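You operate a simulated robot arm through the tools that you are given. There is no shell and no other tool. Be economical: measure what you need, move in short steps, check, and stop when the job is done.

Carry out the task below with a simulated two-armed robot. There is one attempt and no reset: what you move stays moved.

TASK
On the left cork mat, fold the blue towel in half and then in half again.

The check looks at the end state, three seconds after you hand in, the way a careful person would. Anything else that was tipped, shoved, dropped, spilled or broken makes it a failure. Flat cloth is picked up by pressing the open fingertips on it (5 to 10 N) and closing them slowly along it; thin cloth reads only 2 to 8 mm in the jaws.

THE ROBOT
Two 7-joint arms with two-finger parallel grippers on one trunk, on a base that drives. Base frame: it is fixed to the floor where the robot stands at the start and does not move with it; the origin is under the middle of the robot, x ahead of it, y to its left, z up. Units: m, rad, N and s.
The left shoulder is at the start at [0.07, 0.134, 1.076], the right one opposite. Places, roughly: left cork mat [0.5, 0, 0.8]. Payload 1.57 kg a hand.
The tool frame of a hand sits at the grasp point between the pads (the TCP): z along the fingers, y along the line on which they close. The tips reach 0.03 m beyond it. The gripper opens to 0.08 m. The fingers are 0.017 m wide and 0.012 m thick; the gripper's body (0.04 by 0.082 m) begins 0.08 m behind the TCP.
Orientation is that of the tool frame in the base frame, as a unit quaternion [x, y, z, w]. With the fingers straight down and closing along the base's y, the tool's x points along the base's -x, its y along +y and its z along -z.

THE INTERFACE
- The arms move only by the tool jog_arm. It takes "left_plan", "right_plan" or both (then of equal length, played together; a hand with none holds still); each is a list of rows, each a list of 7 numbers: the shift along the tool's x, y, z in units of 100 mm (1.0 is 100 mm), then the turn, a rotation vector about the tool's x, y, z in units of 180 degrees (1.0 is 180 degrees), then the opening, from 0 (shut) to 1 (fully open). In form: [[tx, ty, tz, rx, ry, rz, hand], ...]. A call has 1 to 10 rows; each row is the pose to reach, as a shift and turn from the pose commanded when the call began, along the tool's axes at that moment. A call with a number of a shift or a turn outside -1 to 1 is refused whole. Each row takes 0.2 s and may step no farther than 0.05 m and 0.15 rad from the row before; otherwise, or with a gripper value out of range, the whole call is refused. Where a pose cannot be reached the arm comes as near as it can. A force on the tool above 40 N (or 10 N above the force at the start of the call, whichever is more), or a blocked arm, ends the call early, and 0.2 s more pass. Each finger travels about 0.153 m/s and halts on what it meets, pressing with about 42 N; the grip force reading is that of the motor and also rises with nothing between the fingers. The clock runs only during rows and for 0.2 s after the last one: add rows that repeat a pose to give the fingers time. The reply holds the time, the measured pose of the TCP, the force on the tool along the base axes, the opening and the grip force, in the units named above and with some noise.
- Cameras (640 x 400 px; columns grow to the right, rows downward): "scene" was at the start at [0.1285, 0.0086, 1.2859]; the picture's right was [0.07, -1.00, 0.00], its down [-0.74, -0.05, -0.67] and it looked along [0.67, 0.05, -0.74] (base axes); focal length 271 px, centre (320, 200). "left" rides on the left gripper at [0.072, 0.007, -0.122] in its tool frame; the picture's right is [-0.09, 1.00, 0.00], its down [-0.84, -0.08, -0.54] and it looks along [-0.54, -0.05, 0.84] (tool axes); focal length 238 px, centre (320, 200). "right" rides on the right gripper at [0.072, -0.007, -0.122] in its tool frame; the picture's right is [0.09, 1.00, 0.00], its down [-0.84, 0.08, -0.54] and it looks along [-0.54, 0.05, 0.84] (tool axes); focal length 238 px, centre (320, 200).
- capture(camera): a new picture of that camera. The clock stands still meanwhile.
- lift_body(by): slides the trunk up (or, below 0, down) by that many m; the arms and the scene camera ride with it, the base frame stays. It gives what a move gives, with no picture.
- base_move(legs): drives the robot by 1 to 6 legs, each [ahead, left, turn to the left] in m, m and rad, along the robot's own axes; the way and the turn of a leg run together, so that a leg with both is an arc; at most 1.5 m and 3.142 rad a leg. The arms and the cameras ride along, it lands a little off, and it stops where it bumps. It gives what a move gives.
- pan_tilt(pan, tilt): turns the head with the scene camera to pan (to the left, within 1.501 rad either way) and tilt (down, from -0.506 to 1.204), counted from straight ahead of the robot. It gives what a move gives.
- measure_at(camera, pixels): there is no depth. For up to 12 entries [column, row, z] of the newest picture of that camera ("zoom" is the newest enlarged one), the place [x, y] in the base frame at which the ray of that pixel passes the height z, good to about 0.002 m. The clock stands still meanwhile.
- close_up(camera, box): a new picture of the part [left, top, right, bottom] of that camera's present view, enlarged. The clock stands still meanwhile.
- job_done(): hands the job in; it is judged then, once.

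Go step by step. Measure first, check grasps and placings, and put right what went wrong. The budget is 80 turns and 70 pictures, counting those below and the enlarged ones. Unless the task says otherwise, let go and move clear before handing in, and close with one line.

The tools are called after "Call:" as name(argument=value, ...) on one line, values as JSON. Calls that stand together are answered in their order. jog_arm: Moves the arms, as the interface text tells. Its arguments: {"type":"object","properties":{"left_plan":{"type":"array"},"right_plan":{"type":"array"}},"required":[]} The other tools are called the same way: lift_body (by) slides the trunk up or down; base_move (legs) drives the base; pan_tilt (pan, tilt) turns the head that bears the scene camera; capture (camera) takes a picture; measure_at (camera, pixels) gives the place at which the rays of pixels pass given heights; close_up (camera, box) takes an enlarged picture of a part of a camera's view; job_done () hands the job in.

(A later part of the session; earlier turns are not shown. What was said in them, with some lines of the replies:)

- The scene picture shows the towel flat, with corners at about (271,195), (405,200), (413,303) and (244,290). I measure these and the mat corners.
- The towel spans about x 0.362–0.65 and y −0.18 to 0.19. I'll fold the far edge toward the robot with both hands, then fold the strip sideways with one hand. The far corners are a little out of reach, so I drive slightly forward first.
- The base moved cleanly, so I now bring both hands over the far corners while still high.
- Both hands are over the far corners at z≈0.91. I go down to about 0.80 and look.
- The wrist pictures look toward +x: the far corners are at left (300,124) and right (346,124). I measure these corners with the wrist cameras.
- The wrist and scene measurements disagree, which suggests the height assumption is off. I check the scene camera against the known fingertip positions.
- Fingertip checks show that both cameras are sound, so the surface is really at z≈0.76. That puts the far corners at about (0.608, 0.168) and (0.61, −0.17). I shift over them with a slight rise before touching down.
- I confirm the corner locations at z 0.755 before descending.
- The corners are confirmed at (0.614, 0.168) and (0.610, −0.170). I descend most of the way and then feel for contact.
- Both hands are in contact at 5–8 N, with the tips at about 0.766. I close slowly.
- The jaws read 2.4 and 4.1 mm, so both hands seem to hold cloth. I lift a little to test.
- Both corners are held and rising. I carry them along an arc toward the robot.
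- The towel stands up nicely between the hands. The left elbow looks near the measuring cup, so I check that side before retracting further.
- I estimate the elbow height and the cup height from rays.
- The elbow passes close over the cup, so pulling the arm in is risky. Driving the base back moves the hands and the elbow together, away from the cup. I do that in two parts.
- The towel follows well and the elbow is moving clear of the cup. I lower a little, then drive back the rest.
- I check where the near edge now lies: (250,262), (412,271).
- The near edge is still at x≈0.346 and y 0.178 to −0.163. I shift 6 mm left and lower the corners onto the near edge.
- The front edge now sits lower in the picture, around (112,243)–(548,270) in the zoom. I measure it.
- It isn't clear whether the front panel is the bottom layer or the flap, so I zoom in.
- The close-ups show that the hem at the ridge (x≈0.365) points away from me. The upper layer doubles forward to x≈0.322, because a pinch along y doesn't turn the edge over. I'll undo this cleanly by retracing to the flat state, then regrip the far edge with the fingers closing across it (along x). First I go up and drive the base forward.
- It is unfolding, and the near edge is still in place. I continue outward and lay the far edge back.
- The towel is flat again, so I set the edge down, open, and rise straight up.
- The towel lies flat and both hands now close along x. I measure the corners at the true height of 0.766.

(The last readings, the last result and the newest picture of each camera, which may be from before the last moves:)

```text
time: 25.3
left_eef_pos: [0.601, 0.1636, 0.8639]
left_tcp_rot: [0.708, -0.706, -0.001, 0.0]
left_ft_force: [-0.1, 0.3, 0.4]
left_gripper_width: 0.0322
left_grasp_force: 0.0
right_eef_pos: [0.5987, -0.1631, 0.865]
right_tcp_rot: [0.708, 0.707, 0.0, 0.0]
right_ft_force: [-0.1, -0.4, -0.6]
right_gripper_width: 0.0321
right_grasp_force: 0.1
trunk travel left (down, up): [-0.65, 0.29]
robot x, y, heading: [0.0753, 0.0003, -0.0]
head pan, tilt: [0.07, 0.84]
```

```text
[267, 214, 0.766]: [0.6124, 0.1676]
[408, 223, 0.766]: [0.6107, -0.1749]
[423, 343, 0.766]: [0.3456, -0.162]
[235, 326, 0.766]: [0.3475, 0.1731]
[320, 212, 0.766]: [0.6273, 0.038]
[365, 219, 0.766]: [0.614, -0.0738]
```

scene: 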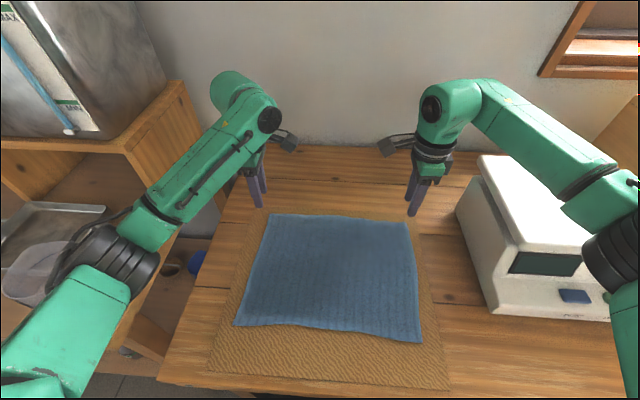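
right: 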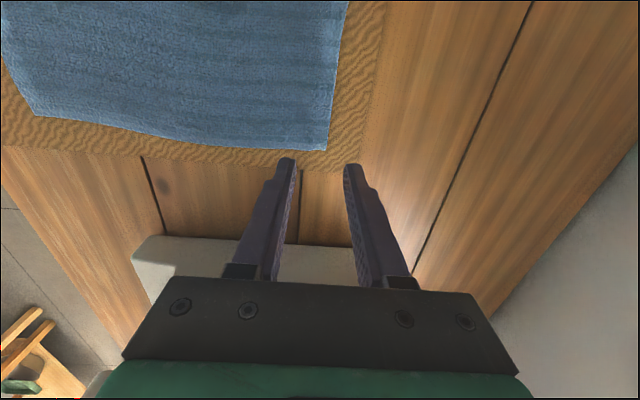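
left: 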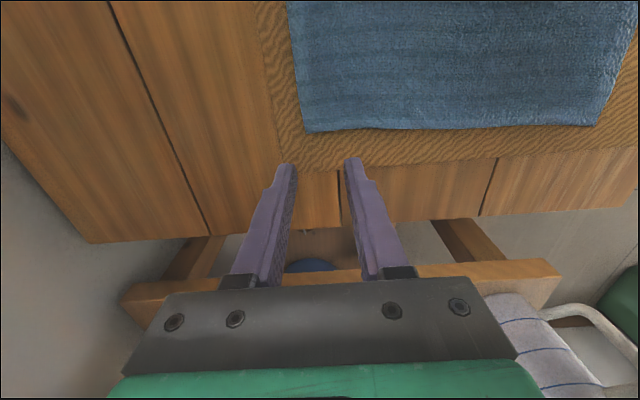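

The far edge is at x≈0.612 on the left and 0.607 on the right. I straddle it at y≈0.145 and −0.155 with 24 mm openings and press down.

Call:
jog_arm(left_plan=[[0.1, -0.05, 0.2, 0, 0, 0, 0.3], [0.19, -0.05, 0.4, 0, 0, 0, 0.3], [0.19, -0.05, 0.6, 0, 0, 0, 0.3], [0.19, -0.05, 0.7, 0, 0, 0, 0.3], [0.19, -0.05, 0.7, 0, 0, 0, 0.3]], right_plan=[[0.04, 0.02, 0.2, 0, 0, 0, 0.3], [0.08, 0.02, 0.4, 0, 0, 0, 0.3], [0.08, 0.02, 0.6, 0, 0, 0, 0.3], [0.08, 0.02, 0.71, 0, 0, 0, 0.3], [0.08, 0.02, 0.71, 0, 0, 0, 0.3]])

Call:
close_up(camera="left", box=[220, 80, 420, 205])

Call:
close_up(camera="right", box=[220, 80, 420, 205])

```text
time: 26.5
left_eef_pos: [0.604, 0.1459, 0.7955]
left_tcp_rot: [0.707, -0.707, 0.001, 0.0]
left_ft_force: [1.0, 0.6, 5.9]
left_gripper_width: 0.0233
left_grasp_force: 0.1
right_eef_pos: [0.5999, -0.1538, 0.795]
right_tcp_rot: [0.707, 0.707, 0.003, 0.0]
right_ft_force: [1.5, -1.8, 16.5]
right_gripper_width: 0.0226
right_grasp_force: 0.2
trunk travel left (down, up): [-0.65, 0.29]
robot x, y, heading: [0.0735, -0.001, 0.005]
head pan, tilt: [0.07, 0.84]
```

```text
3.20 times, centred on (320, 142) of left
```

zoom: 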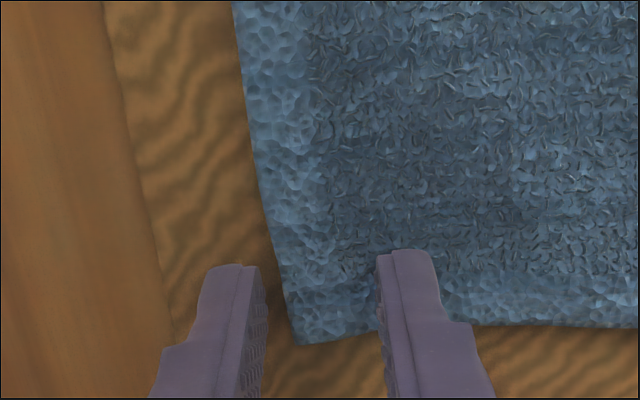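

```text
3.20 times, centred on (320, 142) of right
```

zoom: 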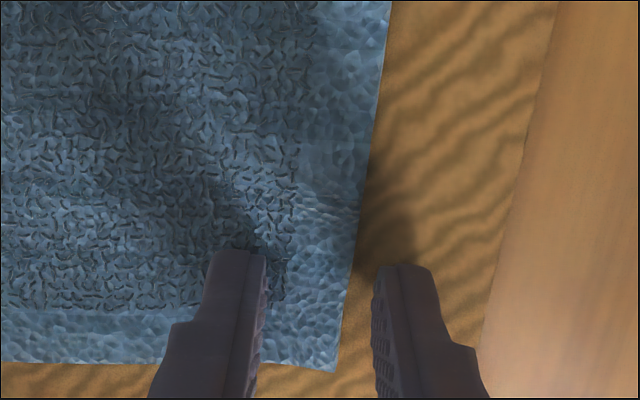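

The edges are straddled properly on both sides. I ease the right hand by 1 mm and close slowly.

Call:
jog_arm(left_plan=[[0, 0, 0, 0, 0, 0, 0.27], [0, 0, 0, 0, 0, 0, 0.23], [0, 0, 0, 0, 0, 0, 0.19], [0, 0, 0, 0, 0, 0, 0.15], [0, 0, 0, 0, 0, 0, 0.11], [0, 0, 0, 0, 0, 0, 0.07], [0, 0, 0, 0, 0, 0, 0.03], [0, 0, 0, 0, 0, 0, 0], [0, 0, 0, 0, 0, 0, 0]], right_plan=[[0, 0, -0.01, 0, 0, 0, 0.27], [0, 0, -0.01, 0, 0, 0, 0.23], [0, 0, -0.01, 0, 0, 0, 0.19], [0, 0, -0.01, 0, 0, 0, 0.15], [0, 0, -0.01, 0, 0, 0, 0.11], [0, 0, -0.01, 0, 0, 0, 0.07], [0, 0, -0.01, 0, 0, 0, 0.03], [0, 0, -0.01, 0, 0, 0, 0], [0, 0, -0.01, 0, 0, 0, 0]])

Call:
close_up(camera="left", box=[220, 80, 420, 205])

Call:
close_up(camera="right", box=[220, 80, 420, 205])

```text
time: 28.5
left_eef_pos: [0.6032, 0.1462, 0.7965]
left_tcp_rot: [-0.707, 0.707, -0.002, 0.001]
left_ft_force: [-0.2, -0.1, 4.8]
left_gripper_width: 0.0042
left_grasp_force: 24.3
right_eef_pos: [0.599, -0.1539, 0.7969]
right_tcp_rot: [0.707, 0.707, 0.001, 0.002]
right_ft_force: [-3.7, -0.3, 13.1]
right_gripper_width: 0.0033
right_grasp_force: 24.7
trunk travel left (down, up): [-0.65, 0.29]
robot x, y, heading: [0.0727, 0.0015, 0.005]
head pan, tilt: [0.07, 0.84]
```

```text
3.20 times, centred on (320, 142) of left
```

zoom: 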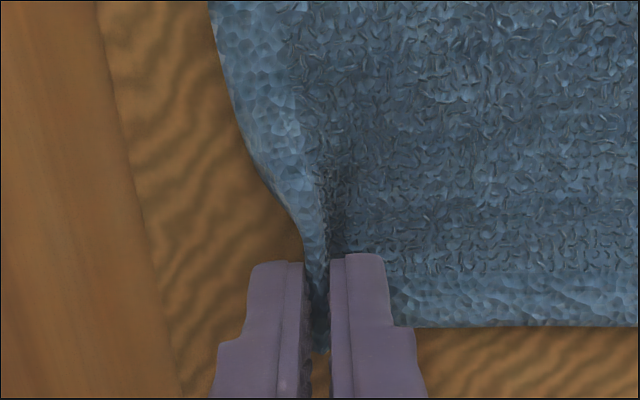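

```text
3.20 times, centred on (320, 142) of right
```

zoom: 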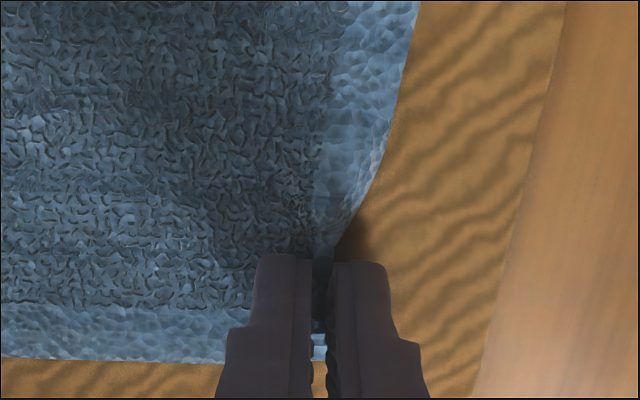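

The edge is pinched upright in both jaws (4.2 and 3.3 mm). I lift and begin the arc.

Call:
jog_arm(left_plan=[[0, 0.03, -0.2, 0, 0, 0, 0], [0, 0.1, -0.36, 0, 0, 0, 0], [0, 0.18, -0.52, 0, 0, 0, 0], [0, 0.28, -0.67, 0, 0, 0, 0], [0, 0.4, -0.8, 0, 0, 0, 0], [0, 0.54, -0.9, 0, 0, 0, 0], [0, 0.69, -0.96, 0, 0, 0, 0], [0, 0.84, -1.0, 0, 0, 0, 0], [0, 1.0, -1.0, 0, 0, 0, 0]], right_plan=[[0, -0.03, -0.2, 0, 0, 0, 0], [0, -0.1, -0.36, 0, 0, 0, 0], [0, -0.18, -0.52, 0, 0, 0, 0], [0, -0.28, -0.67, 0, 0, 0, 0], [0, -0.4, -0.8, 0, 0, 0, 0], [0, -0.54, -0.9, 0, 0, 0, 0], [0, -0.69, -0.96, 0, 0, 0, 0], [0, -0.84, -1.0, 0, 0, 0, 0], [0, -1.0, -1.0, 0, 0, 0, 0]])

Call:
base_move(legs=[[-0.065, 0, 0]])

Call:
capture(camera="scene")

```text
time: 30.5
left_eef_pos: [0.5035, 0.1452, 0.8933]
left_tcp_rot: [0.707, -0.707, 0.001, -0.001]
left_ft_force: [-0.4, 0.0, -0.4]
left_gripper_width: 0.0039
left_grasp_force: 24.9
right_eef_pos: [0.5006, -0.152, 0.895]
right_tcp_rot: [0.708, 0.707, 0.0, 0.0]
right_ft_force: [-0.5, 0.9, -0.4]
right_gripper_width: 0.0032
right_grasp_force: 24.2
trunk travel left (down, up): [-0.65, 0.29]
robot x, y, heading: [0.0739, 0.0014, 0.003]
head pan, tilt: [0.07, 0.84]
```

```text
time: 31.4
left_eef_pos: [0.4402, 0.1442, 0.8962]
left_tcp_rot: [0.707, -0.707, 0.0, 0.0]
left_ft_force: [0.2, 0.1, 0.2]
left_gripper_width: 0.0036
left_grasp_force: 24.2
right_eef_pos: [0.4365, -0.1533, 0.8944]
right_tcp_rot: [0.707, 0.707, 0.0, 0.0]
right_ft_force: [1.2, -0.1, 0.6]
right_gripper_width: 0.0032
right_grasp_force: 24.8
trunk travel left (down, up): [-0.65, 0.29]
robot x, y, heading: [0.0105, 0.0002, 0.006]
head pan, tilt: [0.07, 0.84]
```

```text
33 pictures are left
```

scene: 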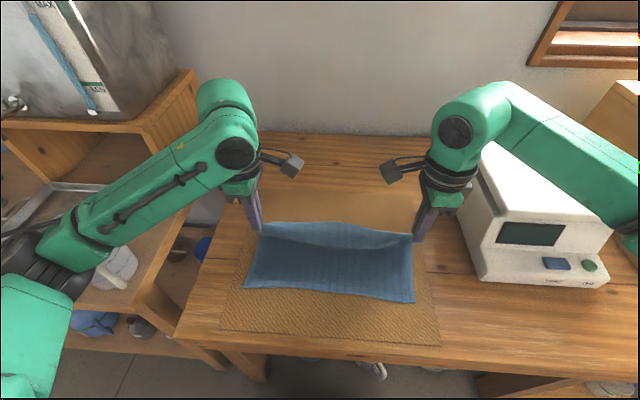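

The towel hangs well from the edge and the arms are clear. I continue inward and down along a low arc, shifting 10 mm left to match the near edge.

Call:
jog_arm(left_plan=[[-0.02, 0.1, 0.07, 0, 0, 0, 0], [-0.04, 0.2, 0.14, 0, 0, 0, 0], [-0.06, 0.3, 0.21, 0, 0, 0, 0], [-0.07, 0.4, 0.29, 0, 0, 0, 0], [-0.08, 0.55, 0.46, 0, 0, 0, 0], [-0.09, 0.68, 0.64, 0, 0, 0, 0], [-0.1, 0.8, 0.81, 0, 0, 0, 0], [-0.1, 0.85, 0.89, 0, 0, 0, 0], [-0.1, 0.85, 0.89, 0, 0, 0, 0]], right_plan=[[0.02, -0.08, 0.07, 0, 0, 0, 0], [0.04, -0.165, 0.14, 0, 0, 0, 0], [0.06, -0.265, 0.21, 0, 0, 0, 0], [0.07, -0.365, 0.29, 0, 0, 0, 0], [0.08, -0.515, 0.46, 0, 0, 0, 0], [0.09, -0.645, 0.64, 0, 0, 0, 0], [0.1, -0.765, 0.81, 0, 0, 0, 0], [0.1, -0.815, 0.89, 0, 0, 0, 0], [0.1, -0.815, 0.89, 0, 0, 0, 0]])

Call:
close_up(camera="scene", box=[210, 190, 450, 340])

Call:
capture(camera="left")

```text
time: 33.5
left_eef_pos: [0.355, 0.1548, 0.805]
left_tcp_rot: [-0.707, 0.707, 0.001, 0.0]
left_ft_force: [0.5, -0.7, 0.4]
left_gripper_width: 0.004
left_grasp_force: 24.6
right_eef_pos: [0.3557, -0.1424, 0.8044]
right_tcp_rot: [0.707, 0.707, 0.0, 0.001]
right_ft_force: [-0.6, 0.4, 0.8]
right_gripper_width: 0.003
right_grasp_force: 23.8
trunk travel left (down, up): [-0.65, 0.29]
robot x, y, heading: [0.006, 0.0005, -0.002]
head pan, tilt: [0.07, 0.84]
```

```text
2.67 times, centred on (330, 265) of scene
```

zoom: 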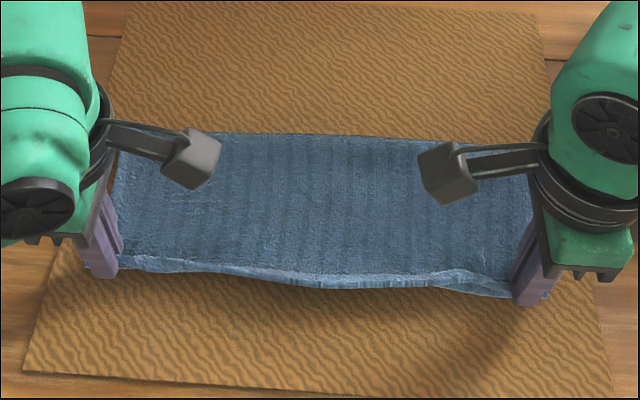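

```text
31 pictures are left
```

left: 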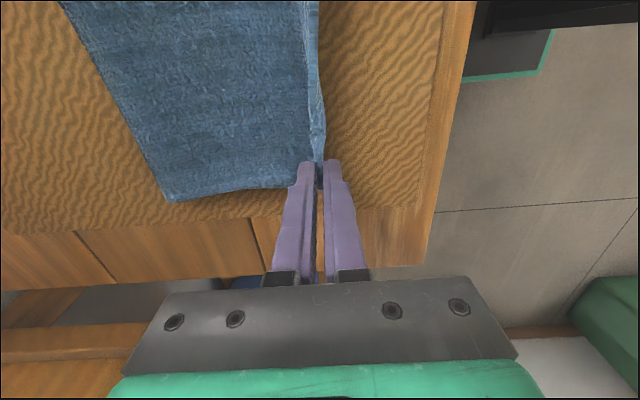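

This is a clean fold with the edges aligned. I lower slightly, open, rise, and look.

Call:
jog_arm(left_plan=[[0, 0, 0.04, 0, 0, 0, 0], [0, 0, 0.04, 0, 0, 0, 0.05], [0, 0, 0.04, 0, 0, 0, 0.12], [0, 0, 0.03, 0, 0, 0, 0.25], [0, 0, -0.1, 0, 0, 0, 0.25], [0, 0, -0.35, 0, 0, 0, 0.25], [0, 0, -0.6, 0, 0, 0, 0.25]], right_plan=[[0, 0, 0.04, 0, 0, 0, 0], [0, 0, 0.04, 0, 0, 0, 0.05], [0, 0, 0.04, 0, 0, 0, 0.12], [0, 0, 0.03, 0, 0, 0, 0.25], [0, 0, -0.1, 0, 0, 0, 0.25], [0, 0, -0.35, 0, 0, 0, 0.25], [0, 0, -0.6, 0, 0, 0, 0.25]])

Call:
close_up(camera="scene", box=[210, 190, 450, 340])

Call:
capture(camera="right")

```text
time: 35.0
left_eef_pos: [0.3547, 0.1545, 0.8657]
left_tcp_rot: [0.707, -0.707, 0.0, 0.001]
left_ft_force: [-0.3, 0.9, -0.4]
left_gripper_width: 0.02
left_grasp_force: 0.0
right_eef_pos: [0.3552, -0.1426, 0.866]
right_tcp_rot: [0.708, 0.706, 0.0, 0.0]
right_ft_force: [-0.1, 0.9, -0.7]
right_gripper_width: 0.02
right_grasp_force: 0.1
trunk travel left (down, up): [-0.65, 0.29]
robot x, y, heading: [0.0072, -0.0004, -0.001]
head pan, tilt: [0.07, 0.84]
```

```text
2.67 times, centred on (330, 265) of scene
```

zoom: 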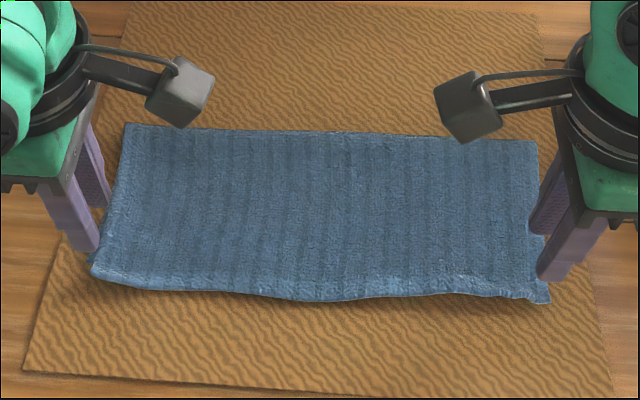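

```text
29 pictures are left
```

right: 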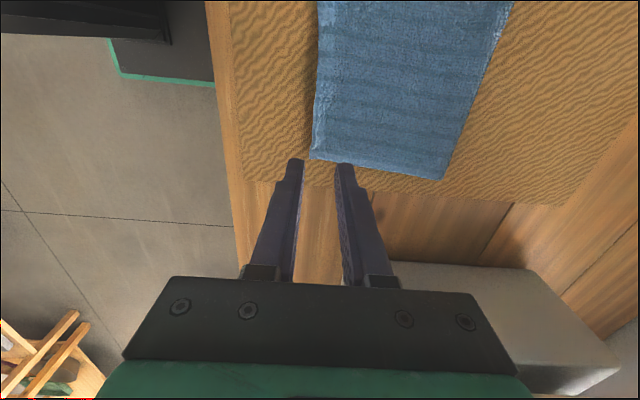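

The first fold is excellent. Now I measure the strip's corners for the second fold.

Call:
measure_at(camera="zoom", pixels=[[91, 278, 0.77], [550, 302, 0.77], [125, 125, 0.77], [537, 143, 0.77], [310, 300, 0.77]])

Call:
measure_at(camera="right", pixels=[[311, 158, 0.77], [440, 180, 0.77], [370, 168, 0.77]])

Call:
close_up(camera="right", box=[290, 90, 470, 203])

```text
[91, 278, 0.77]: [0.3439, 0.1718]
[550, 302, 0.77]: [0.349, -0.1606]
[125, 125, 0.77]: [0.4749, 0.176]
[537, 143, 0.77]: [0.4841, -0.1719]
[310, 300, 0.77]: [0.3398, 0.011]
```

```text
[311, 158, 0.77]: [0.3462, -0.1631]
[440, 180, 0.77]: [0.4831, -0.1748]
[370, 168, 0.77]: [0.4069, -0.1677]
```

```text
3.54 times, centred on (380, 146) of right
```

zoom: 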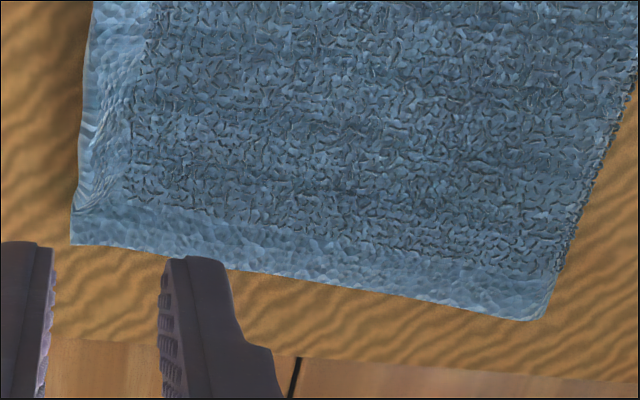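

The right end runs from (0.347, −0.163) to (0.483, −0.174). I raise and clear the left hand while turning both wrists back to close along y.

Call:
jog_arm(left_plan=[[0, 0, -0.12, 0, 0, 0.047, 0.3], [0, 0, -0.24, 0, 0, 0.094, 0.3], [0, 0, -0.36, 0, 0, 0.141, 0.3], [0, 0, -0.48, 0, 0, 0.188, 0.3], [0, 0, -0.6, 0, 0, 0.235, 0.3], [-0.15, 0, -0.7, 0, 0, 0.282, 0.3], [-0.3, 0, -0.8, 0, 0, 0.329, 0.3], [-0.45, 0, -0.9, 0, 0, 0.376, 0.3], [-0.6, 0, -1.0, 0, 0, 0.423, 0.3], [-0.75, 0, -1.0, 0, 0, 0.47, 0.3]], right_plan=[[0, 0, -0.05, 0, 0, -0.047, 0.35], [0, 0, -0.1, 0, 0, -0.094, 0.35], [0, 0.1, -0.1, 0, 0, -0.141, 0.35], [0, 0.2, -0.1, 0, 0, -0.188, 0.35], [0, 0.3, -0.1, 0, 0, -0.235, 0.35], [-0.05, 0.4, -0.1, 0, 0, -0.282, 0.35], [-0.1, 0.5, -0.1, 0, 0, -0.329, 0.35], [-0.15, 0.6, -0.1, 0, 0, -0.376, 0.35], [-0.19, 0.6, -0.1, 0, 0, -0.423, 0.35], [-0.19, 0.6, -0.1, 0, 0, -0.47, 0.35]])

Call:
jog_arm(left_plan=[[0, 0.15, -0.1, 0, 0, 0.03, 0.3], [0.1, 0.3, -0.2, 0, 0, 0.03, 0.3], [0.2, 0.45, -0.3, 0, 0, 0.03, 0.3], [0.3, 0.6, -0.4, 0, 0, 0.03, 0.3], [0.4, 0.8, -0.5, 0, 0, 0.03, 0.3]], right_plan=[[0, 0, 0, 0, 0, -0.03, 0.35], [0, 0, 0.1, 0, 0, -0.03, 0.35], [0, 0, 0.2, 0, 0, -0.03, 0.35], [0, 0, 0.3, 0, 0, -0.03, 0.35], [0, 0, 0.3, 0, 0, -0.03, 0.35]])

Call:
capture(camera="scene")

Call:
capture(camera="right")

```text
time: 37.2
left_eef_pos: [0.354, 0.2306, 0.9665]
left_tcp_rot: [-0.046, 0.999, -0.001, 0.001]
left_ft_force: [0.2, -1.0, 0.6]
left_gripper_width: 0.0241
left_grasp_force: 0.0
right_eef_pos: [0.4137, -0.1616, 0.8762]
right_tcp_rot: [0.047, 0.999, 0.0, 0.0]
right_ft_force: [0.2, 0.8, -0.6]
right_gripper_width: 0.0277
right_grasp_force: 0.1
trunk travel left (down, up): [-0.65, 0.29]
robot x, y, heading: [0.011, -0.0049, -0.0]
head pan, tilt: [0.07, 0.84]
```

```text
time: 38.5
left_eef_pos: [0.3065, 0.3065, 1.0163]
left_tcp_rot: [0.001, 1.0, -0.001, 0.001]
left_ft_force: [0.2, 0.3, 0.3]
left_gripper_width: 0.024
left_grasp_force: 0.1
right_eef_pos: [0.4148, -0.1625, 0.8454]
right_tcp_rot: [0.0, 1.0, 0.0, 0.002]
right_ft_force: [1.2, 0.8, 0.0]
right_gripper_width: 0.0281
right_grasp_force: 0.1
trunk travel left (down, up): [-0.65, 0.29]
robot x, y, heading: [0.0126, -0.0006, 0.005]
head pan, tilt: [0.07, 0.84]
```

```text
27 pictures are left
```

scene: 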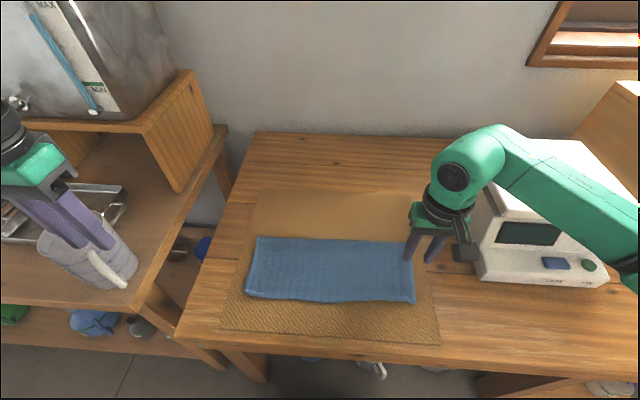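

```text
26 pictures are left
```

right: 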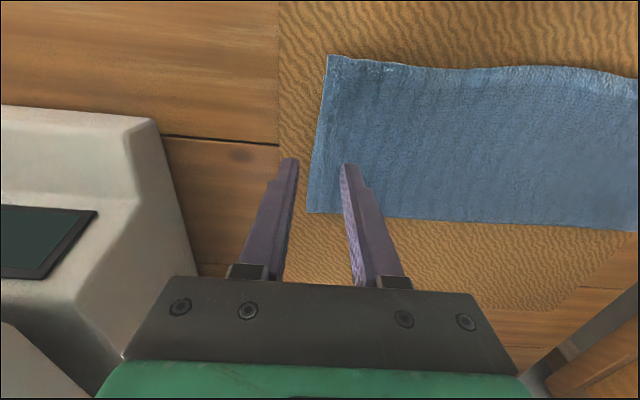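

The left hand is clear and the right hand sits over the end edge. I press down.

Call:
jog_arm(right_plan=[[0, 0, 0.25, 0, 0, 0, 0.35], [0, 0, 0.42, 0, 0, 0, 0.35], [0, 0, 0.5, 0, 0, 0, 0.35], [0, 0, 0.5, 0, 0, 0, 0.35]])

Call:
close_up(camera="right", box=[220, 80, 420, 205])

```text
time: 39.5
left_eef_pos: [0.3058, 0.3059, 1.0166]
left_tcp_rot: [0.0, 1.0, 0.0, 0.001]
left_ft_force: [0.5, -0.2, -0.1]
left_gripper_width: 0.0241
left_grasp_force: 0.1
right_eef_pos: [0.4148, -0.1624, 0.7986]
right_tcp_rot: [0.001, 1.0, 0.0, 0.002]
right_ft_force: [1.8, -0.8, 19.6]
right_gripper_width: 0.0267
right_grasp_force: 0.1
trunk travel left (down, up): [-0.65, 0.29]
robot x, y, heading: [0.0071, -0.0008, -0.001]
head pan, tilt: [0.07, 0.84]
```

```text
3.20 times, centred on (320, 142) of right
```

zoom: 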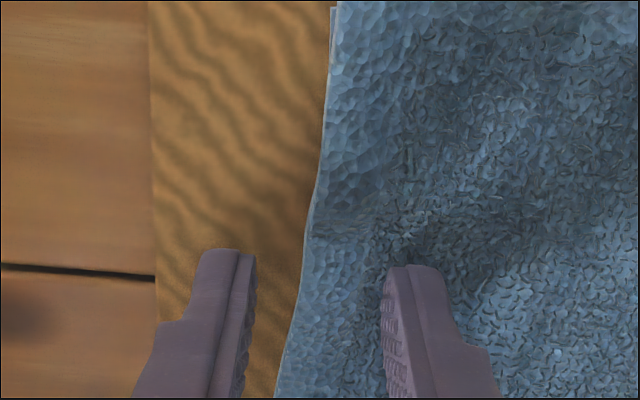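

The press force is a bit firm, but both layers' edges are between the fingers. I close slowly.

Call:
jog_arm(right_plan=[[0, 0, -0.005, 0, 0, 0, 0.32], [0, 0, -0.005, 0, 0, 0, 0.28], [0, 0, -0.005, 0, 0, 0, 0.24], [0, 0, -0.005, 0, 0, 0, 0.2], [0, 0, -0.005, 0, 0, 0, 0.16], [0, 0, -0.005, 0, 0, 0, 0.12], [0, 0, -0.005, 0, 0, 0, 0.08], [0, 0, -0.005, 0, 0, 0, 0.04], [0, 0, -0.005, 0, 0, 0, 0], [0, 0, -0.005, 0, 0, 0, 0]])

Call:
jog_arm(right_plan=[[0, 0.02, -0.12, 0, 0, 0, 0], [0, 0.08, -0.28, 0, 0, 0, 0], [0, 0.1, -0.4, 0, 0, 0, 0], [0, 0.1, -0.4, 0, 0, 0, 0]])

Call:
capture(camera="right")

Call:
close_up(camera="scene", box=[210, 190, 450, 340])

```text
time: 41.6
left_eef_pos: [0.3046, 0.3051, 1.0168]
left_tcp_rot: [0.0, 1.0, -0.001, 0.0]
left_ft_force: [0.3, 0.7, 0.8]
left_gripper_width: 0.0239
left_grasp_force: 0.0
right_eef_pos: [0.4144, -0.1616, 0.7963]
right_tcp_rot: [0.001, 1.0, 0.0, 0.002]
right_ft_force: [0.1, 1.1, 23.4]
right_gripper_width: 0.0083
right_grasp_force: 26.7
trunk travel left (down, up): [-0.65, 0.29]
robot x, y, heading: [0.009, -0.0026, 0.0]
head pan, tilt: [0.07, 0.84]
```

```text
time: 42.6
left_eef_pos: [0.3078, 0.305, 1.0153]
left_tcp_rot: [0.0, 1.0, -0.001, 0.001]
left_ft_force: [0.6, -0.6, -0.6]
left_gripper_width: 0.0241
left_grasp_force: 0.1
right_eef_pos: [0.4139, -0.1522, 0.8363]
right_tcp_rot: [0.0, 1.0, 0.0, 0.0]
right_ft_force: [-0.7, -0.8, -0.7]
right_gripper_width: 0.0072
right_grasp_force: 26.6
trunk travel left (down, up): [-0.65, 0.29]
robot x, y, heading: [0.0098, 0.0006, -0.004]
head pan, tilt: [0.07, 0.84]
```

```text
24 pictures are left
```

right: 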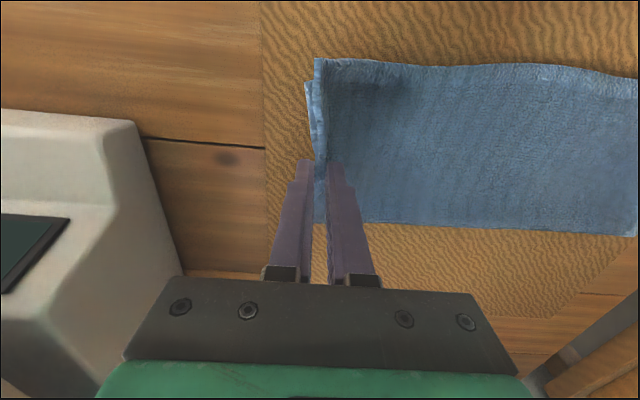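

```text
2.67 times, centred on (330, 265) of scene
```

zoom: 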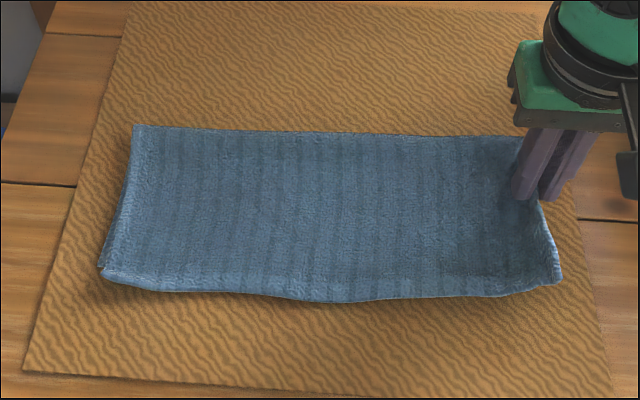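

Both layers are held (7–8 mm) and the end rises straight. I carry it on an arc to the left.

Call:
jog_arm(right_plan=[[0, 0.06, -0.12, 0, 0, 0, 0], [0, 0.12, -0.25, 0, 0, 0, 0], [0, 0.21, -0.38, 0, 0, 0, 0], [0, 0.3, -0.5, 0, 0, 0, 0], [0, 0.41, -0.62, 0, 0, 0, 0], [0, 0.52, -0.73, 0, 0, 0, 0], [0, 0.66, -0.83, 0, 0, 0, 0], [0, 0.82, -0.92, 0, 0, 0, 0], [0, 0.98, -1.0, 0, 0, 0, 0]])

Call:
jog_arm(right_plan=[[0, 0.15, -0.05, 0, 0, 0, 0], [0, 0.32, -0.08, 0, 0, 0, 0], [0, 0.5, -0.1, 0, 0, 0, 0], [0, 0.68, -0.08, 0, 0, 0, 0], [0, 0.84, -0.03, 0, 0, 0, 0], [0, 0.98, 0.04, 0, 0, 0, 0]])

Call:
capture(camera="scene")

```text
time: 44.6
left_eef_pos: [0.3072, 0.3064, 1.0155]
left_tcp_rot: [0.0, 1.0, -0.001, -0.001]
left_ft_force: [0.5, -0.6, -0.6]
left_gripper_width: 0.0239
left_grasp_force: 0.1
right_eef_pos: [0.414, -0.0536, 0.9368]
right_tcp_rot: [0.0, 1.0, 0.0, 0.0]
right_ft_force: [-1.0, 0.6, -1.0]
right_gripper_width: 0.0072
right_grasp_force: 26.8
trunk travel left (down, up): [-0.65, 0.29]
robot x, y, heading: [0.0082, 0.0013, 0.003]
head pan, tilt: [0.07, 0.84]
```

```text
time: 46.0
left_eef_pos: [0.3076, 0.3062, 1.0152]
left_tcp_rot: [0.0, 1.0, -0.001, 0.0]
left_ft_force: [0.5, -0.1, -0.3]
left_gripper_width: 0.024
left_grasp_force: 0.1
right_eef_pos: [0.4162, 0.0439, 0.9329]
right_tcp_rot: [0.0, 1.0, 0.0, 0.0]
right_ft_force: [-0.5, 0.0, -0.5]
right_gripper_width: 0.0073
right_grasp_force: 26.4
trunk travel left (down, up): [-0.65, 0.29]
robot x, y, heading: [0.0098, -0.0034, -0.002]
head pan, tilt: [0.07, 0.84]
```

```text
22 pictures are left
```

scene: 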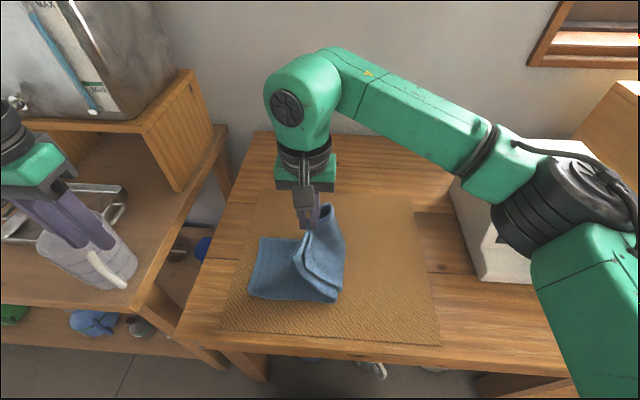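

It follows well, and the right elbow shows no contact. I continue on the descending part of the arc.

Call:
jog_arm(right_plan=[[0, 0.13, 0.03, 0, 0, 0, 0], [0, 0.26, 0.08, 0, 0, 0, 0], [0, 0.41, 0.17, 0, 0, 0, 0], [0, 0.56, 0.27, 0, 0, 0, 0], [0, 0.69, 0.4, 0, 0, 0, 0], [0, 0.81, 0.53, 0, 0, 0, 0], [0, 0.93, 0.68, 0, 0, 0, 0]])

Call:
close_up(camera="scene", box=[180, 160, 500, 360])

Call:
capture(camera="right")

```text
time: 47.6
left_eef_pos: [0.3072, 0.3057, 1.0155]
left_tcp_rot: [0.001, 1.0, -0.001, -0.001]
left_ft_force: [0.7, -0.1, 0.4]
left_gripper_width: 0.0241
left_grasp_force: 0.0
right_eef_pos: [0.4162, 0.1369, 0.864]
right_tcp_rot: [0.0, 1.0, 0.0, 0.001]
right_ft_force: [0.3, 0.0, -0.2]
right_gripper_width: 0.0074
right_grasp_force: 27.1
trunk travel left (down, up): [-0.65, 0.29]
robot x, y, heading: [0.0093, -0.0023, -0.002]
head pan, tilt: [0.07, 0.84]
```

```text
2.00 times, centred on (340, 260) of scene
```

zoom: 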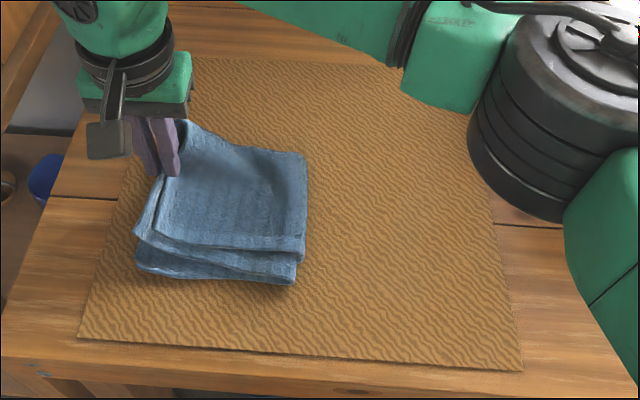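

```text
20 pictures are left
```

right: 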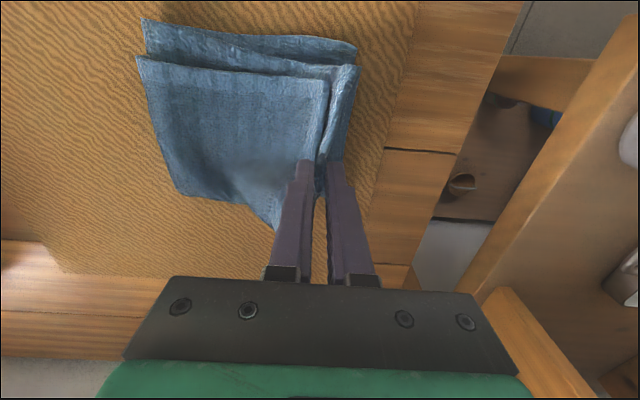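

The fold is nearly there. I lay the end down onto the left end.

Call:
jog_arm(right_plan=[[0.02, 0.11, 0.17, 0, 0, 0, 0], [0.04, 0.2, 0.32, 0, 0, 0, 0], [0.05, 0.26, 0.44, 0, 0, 0, 0], [0.05, 0.29, 0.53, 0, 0, 0, 0], [0.05, 0.29, 0.56, 0, 0, 0, 0], [0.05, 0.29, 0.56, 0, 0, 0, 0]])

Call:
close_up(camera="scene", box=[180, 160, 500, 360])

Call:
capture(camera="right")

```text
time: 49.0
left_eef_pos: [0.3071, 0.3054, 1.0158]
left_tcp_rot: [0.0, 1.0, 0.0, 0.0]
left_ft_force: [-0.1, 0.1, -0.6]
left_gripper_width: 0.0239
left_grasp_force: 0.1
right_eef_pos: [0.4101, 0.1658, 0.8076]
right_tcp_rot: [0.0, 1.0, -0.001, 0.0]
right_ft_force: [0.5, 0.3, 1.2]
right_gripper_width: 0.0075
right_grasp_force: 26.4
trunk travel left (down, up): [-0.65, 0.29]
robot x, y, heading: [0.0125, -0.0006, -0.003]
head pan, tilt: [0.07, 0.84]
```

```text
2.00 times, centred on (340, 260) of scene
```

zoom: 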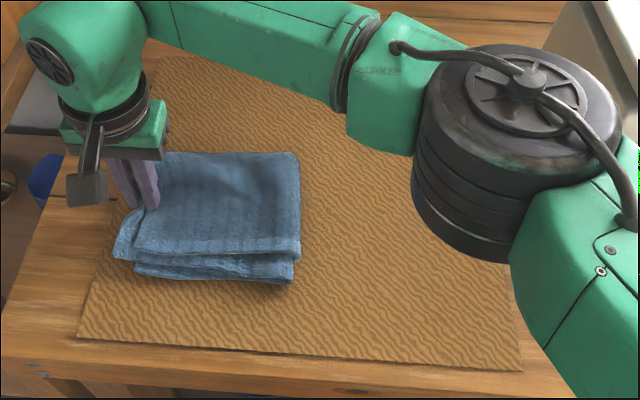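

```text
18 pictures are left
```

right: 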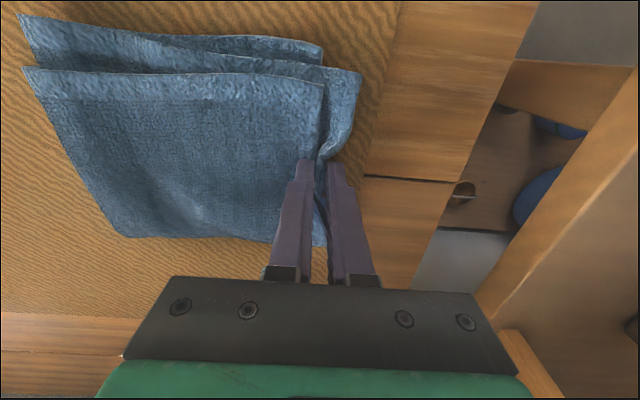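

The end is laid over the left end. I release gently and rise straight up.

Call:
jog_arm(right_plan=[[0, 0.02, 0.02, 0, 0, 0, 0.08], [0, 0.02, 0.02, 0, 0, 0, 0.14], [0, 0.02, 0.02, 0, 0, 0, 0.22], [0, 0.02, 0.02, 0, 0, 0, 0.3], [0, 0.02, -0.1, 0, 0, 0, 0.3], [0, 0.02, -0.35, 0, 0, 0, 0.3], [0, 0.02, -0.65, 0, 0, 0, 0.3], [0, 0.02, -0.95, 0, 0, 0, 0.3]])

Call:
close_up(camera="scene", box=[180, 160, 500, 360])

Call:
capture(camera="right")

```text
time: 50.9
left_eef_pos: [0.3064, 0.3061, 1.0154]
left_tcp_rot: [-0.001, 1.0, 0.0, 0.001]
left_ft_force: [-0.4, 0.5, 0.1]
left_gripper_width: 0.024
left_grasp_force: 0.1
right_eef_pos: [0.4108, 0.1667, 0.9039]
right_tcp_rot: [0.0, 1.0, 0.0, 0.0]
right_ft_force: [-0.5, -0.4, 0.8]
right_gripper_width: 0.024
right_grasp_force: 0.1
trunk travel left (down, up): [-0.65, 0.29]
robot x, y, heading: [0.0105, -0.0023, 0.002]
head pan, tilt: [0.07, 0.84]
```

```text
2.00 times, centred on (340, 260) of scene
```

zoom: 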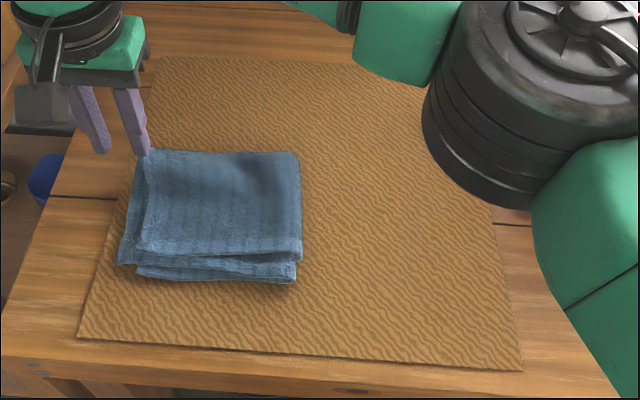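

```text
16 pictures are left
```

right: 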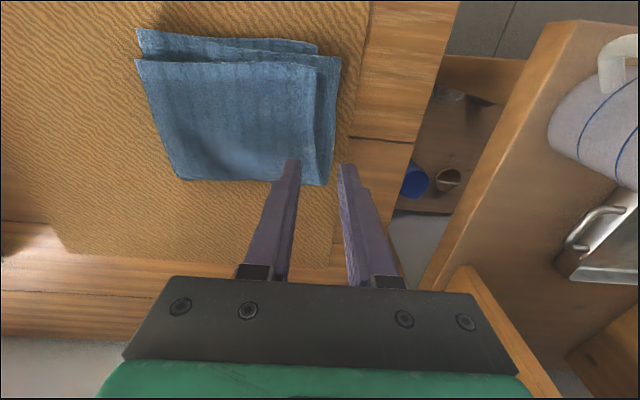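

The towel is folded in quarters with roughly 1 cm offsets. I move the right arm clear and check the whole scene.

Call:
jog_arm(right_plan=[[0, 0, -0.3, 0, 0, 0, 0.3], [0, -0.2, -0.6, 0, 0, 0, 0.3], [0, -0.5, -0.6, 0, 0, 0, 0.3], [0, -0.8, -0.6, 0, 0, 0, 0.3], [0, -1.0, -0.6, 0, 0, 0, 0.3]])

Call:
jog_arm(right_plan=[[0, -0.3, 0, 0, 0, 0, 0.3], [0, -0.6, 0, 0, 0, 0, 0.3], [0, -1.0, 0, 0, 0, 0, 0.3]])

Call:
jog_arm(right_plan=[[0, -0.4, 0, 0, 0, 0, 0.3], [0, -0.8, 0, 0, 0, 0, 0.3], [0, -1.0, 0, 0, 0, 0, 0.3]])

Call:
capture(camera="scene")

Call:
close_up(camera="scene", box=[220, 210, 380, 310])

```text
time: 52.0
left_eef_pos: [0.3068, 0.3043, 1.0152]
left_tcp_rot: [-0.001, 1.0, 0.0, 0.0]
left_ft_force: [-0.1, 0.4, 0.2]
left_gripper_width: 0.024
left_grasp_force: 0.1
right_eef_pos: [0.4104, 0.0671, 0.9633]
right_tcp_rot: [0.0, 1.0, 0.0, 0.0]
right_ft_force: [0.2, 0.1, -0.6]
right_gripper_width: 0.024
right_grasp_force: 0.0
trunk travel left (down, up): [-0.65, 0.29]
robot x, y, heading: [0.0087, 0.0008, -0.002]
head pan, tilt: [0.07, 0.84]
```

```text
time: 52.9
left_eef_pos: [0.3065, 0.3046, 1.0162]
left_tcp_rot: [0.0, 1.0, 0.001, 0.0]
left_ft_force: [-0.5, -0.6, -0.4]
left_gripper_width: 0.0239
left_grasp_force: 0.0
right_eef_pos: [0.4103, -0.0332, 0.9637]
right_tcp_rot: [0.0, 1.0, 0.0, 0.001]
right_ft_force: [-0.8, -0.3, -0.7]
right_gripper_width: 0.0241
right_grasp_force: 0.1
trunk travel left (down, up): [-0.65, 0.29]
robot x, y, heading: [0.0106, -0.0009, 0.006]
head pan, tilt: [0.07, 0.84]
```

```text
time: 53.6
left_eef_pos: [0.3057, 0.3052, 1.0154]
left_tcp_rot: [0.0, 1.0, 0.001, 0.0]
left_ft_force: [-0.5, -0.1, 0.3]
left_gripper_width: 0.0242
left_grasp_force: 0.2
right_eef_pos: [0.4093, -0.1329, 0.9633]
right_tcp_rot: [0.0, 1.0, 0.0, 0.0]
right_ft_force: [0.6, 0.8, -0.4]
right_gripper_width: 0.0239
right_grasp_force: 0.0
trunk travel left (down, up): [-0.65, 0.29]
robot x, y, heading: [0.0144, 0.0029, -0.003]
head pan, tilt: [0.07, 0.84]
```

```text
15 pictures are left
```

scene: 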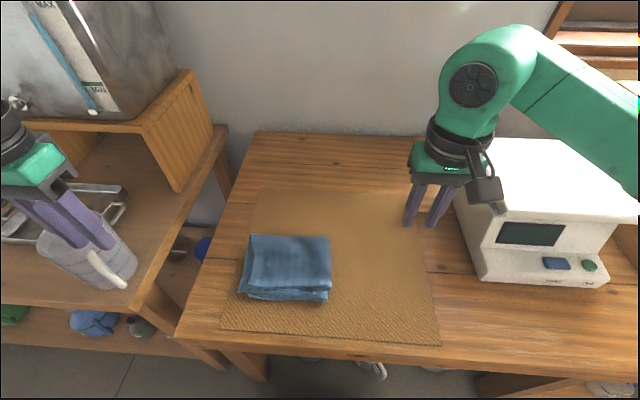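

```text
4.00 times, centred on (300, 260) of scene
```

zoom: 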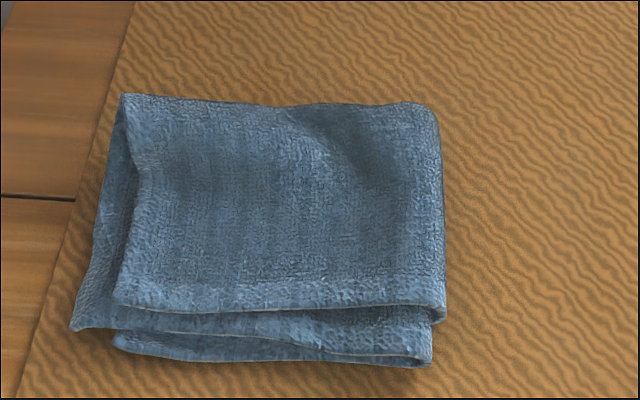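

The final pictures show the towel folded to a quarter at (245–332, 234–302), lying on the mat. The cup and scale are where they were, and both hands are empty and clear. I hand in.

Call:
job_done()

```text
The job is handed in.
```

The blue towel is folded in half and then in half again on the left cork mat, with its layers offset by about 1 cm. The cup and scale did not move, and both hands are empty and clear.
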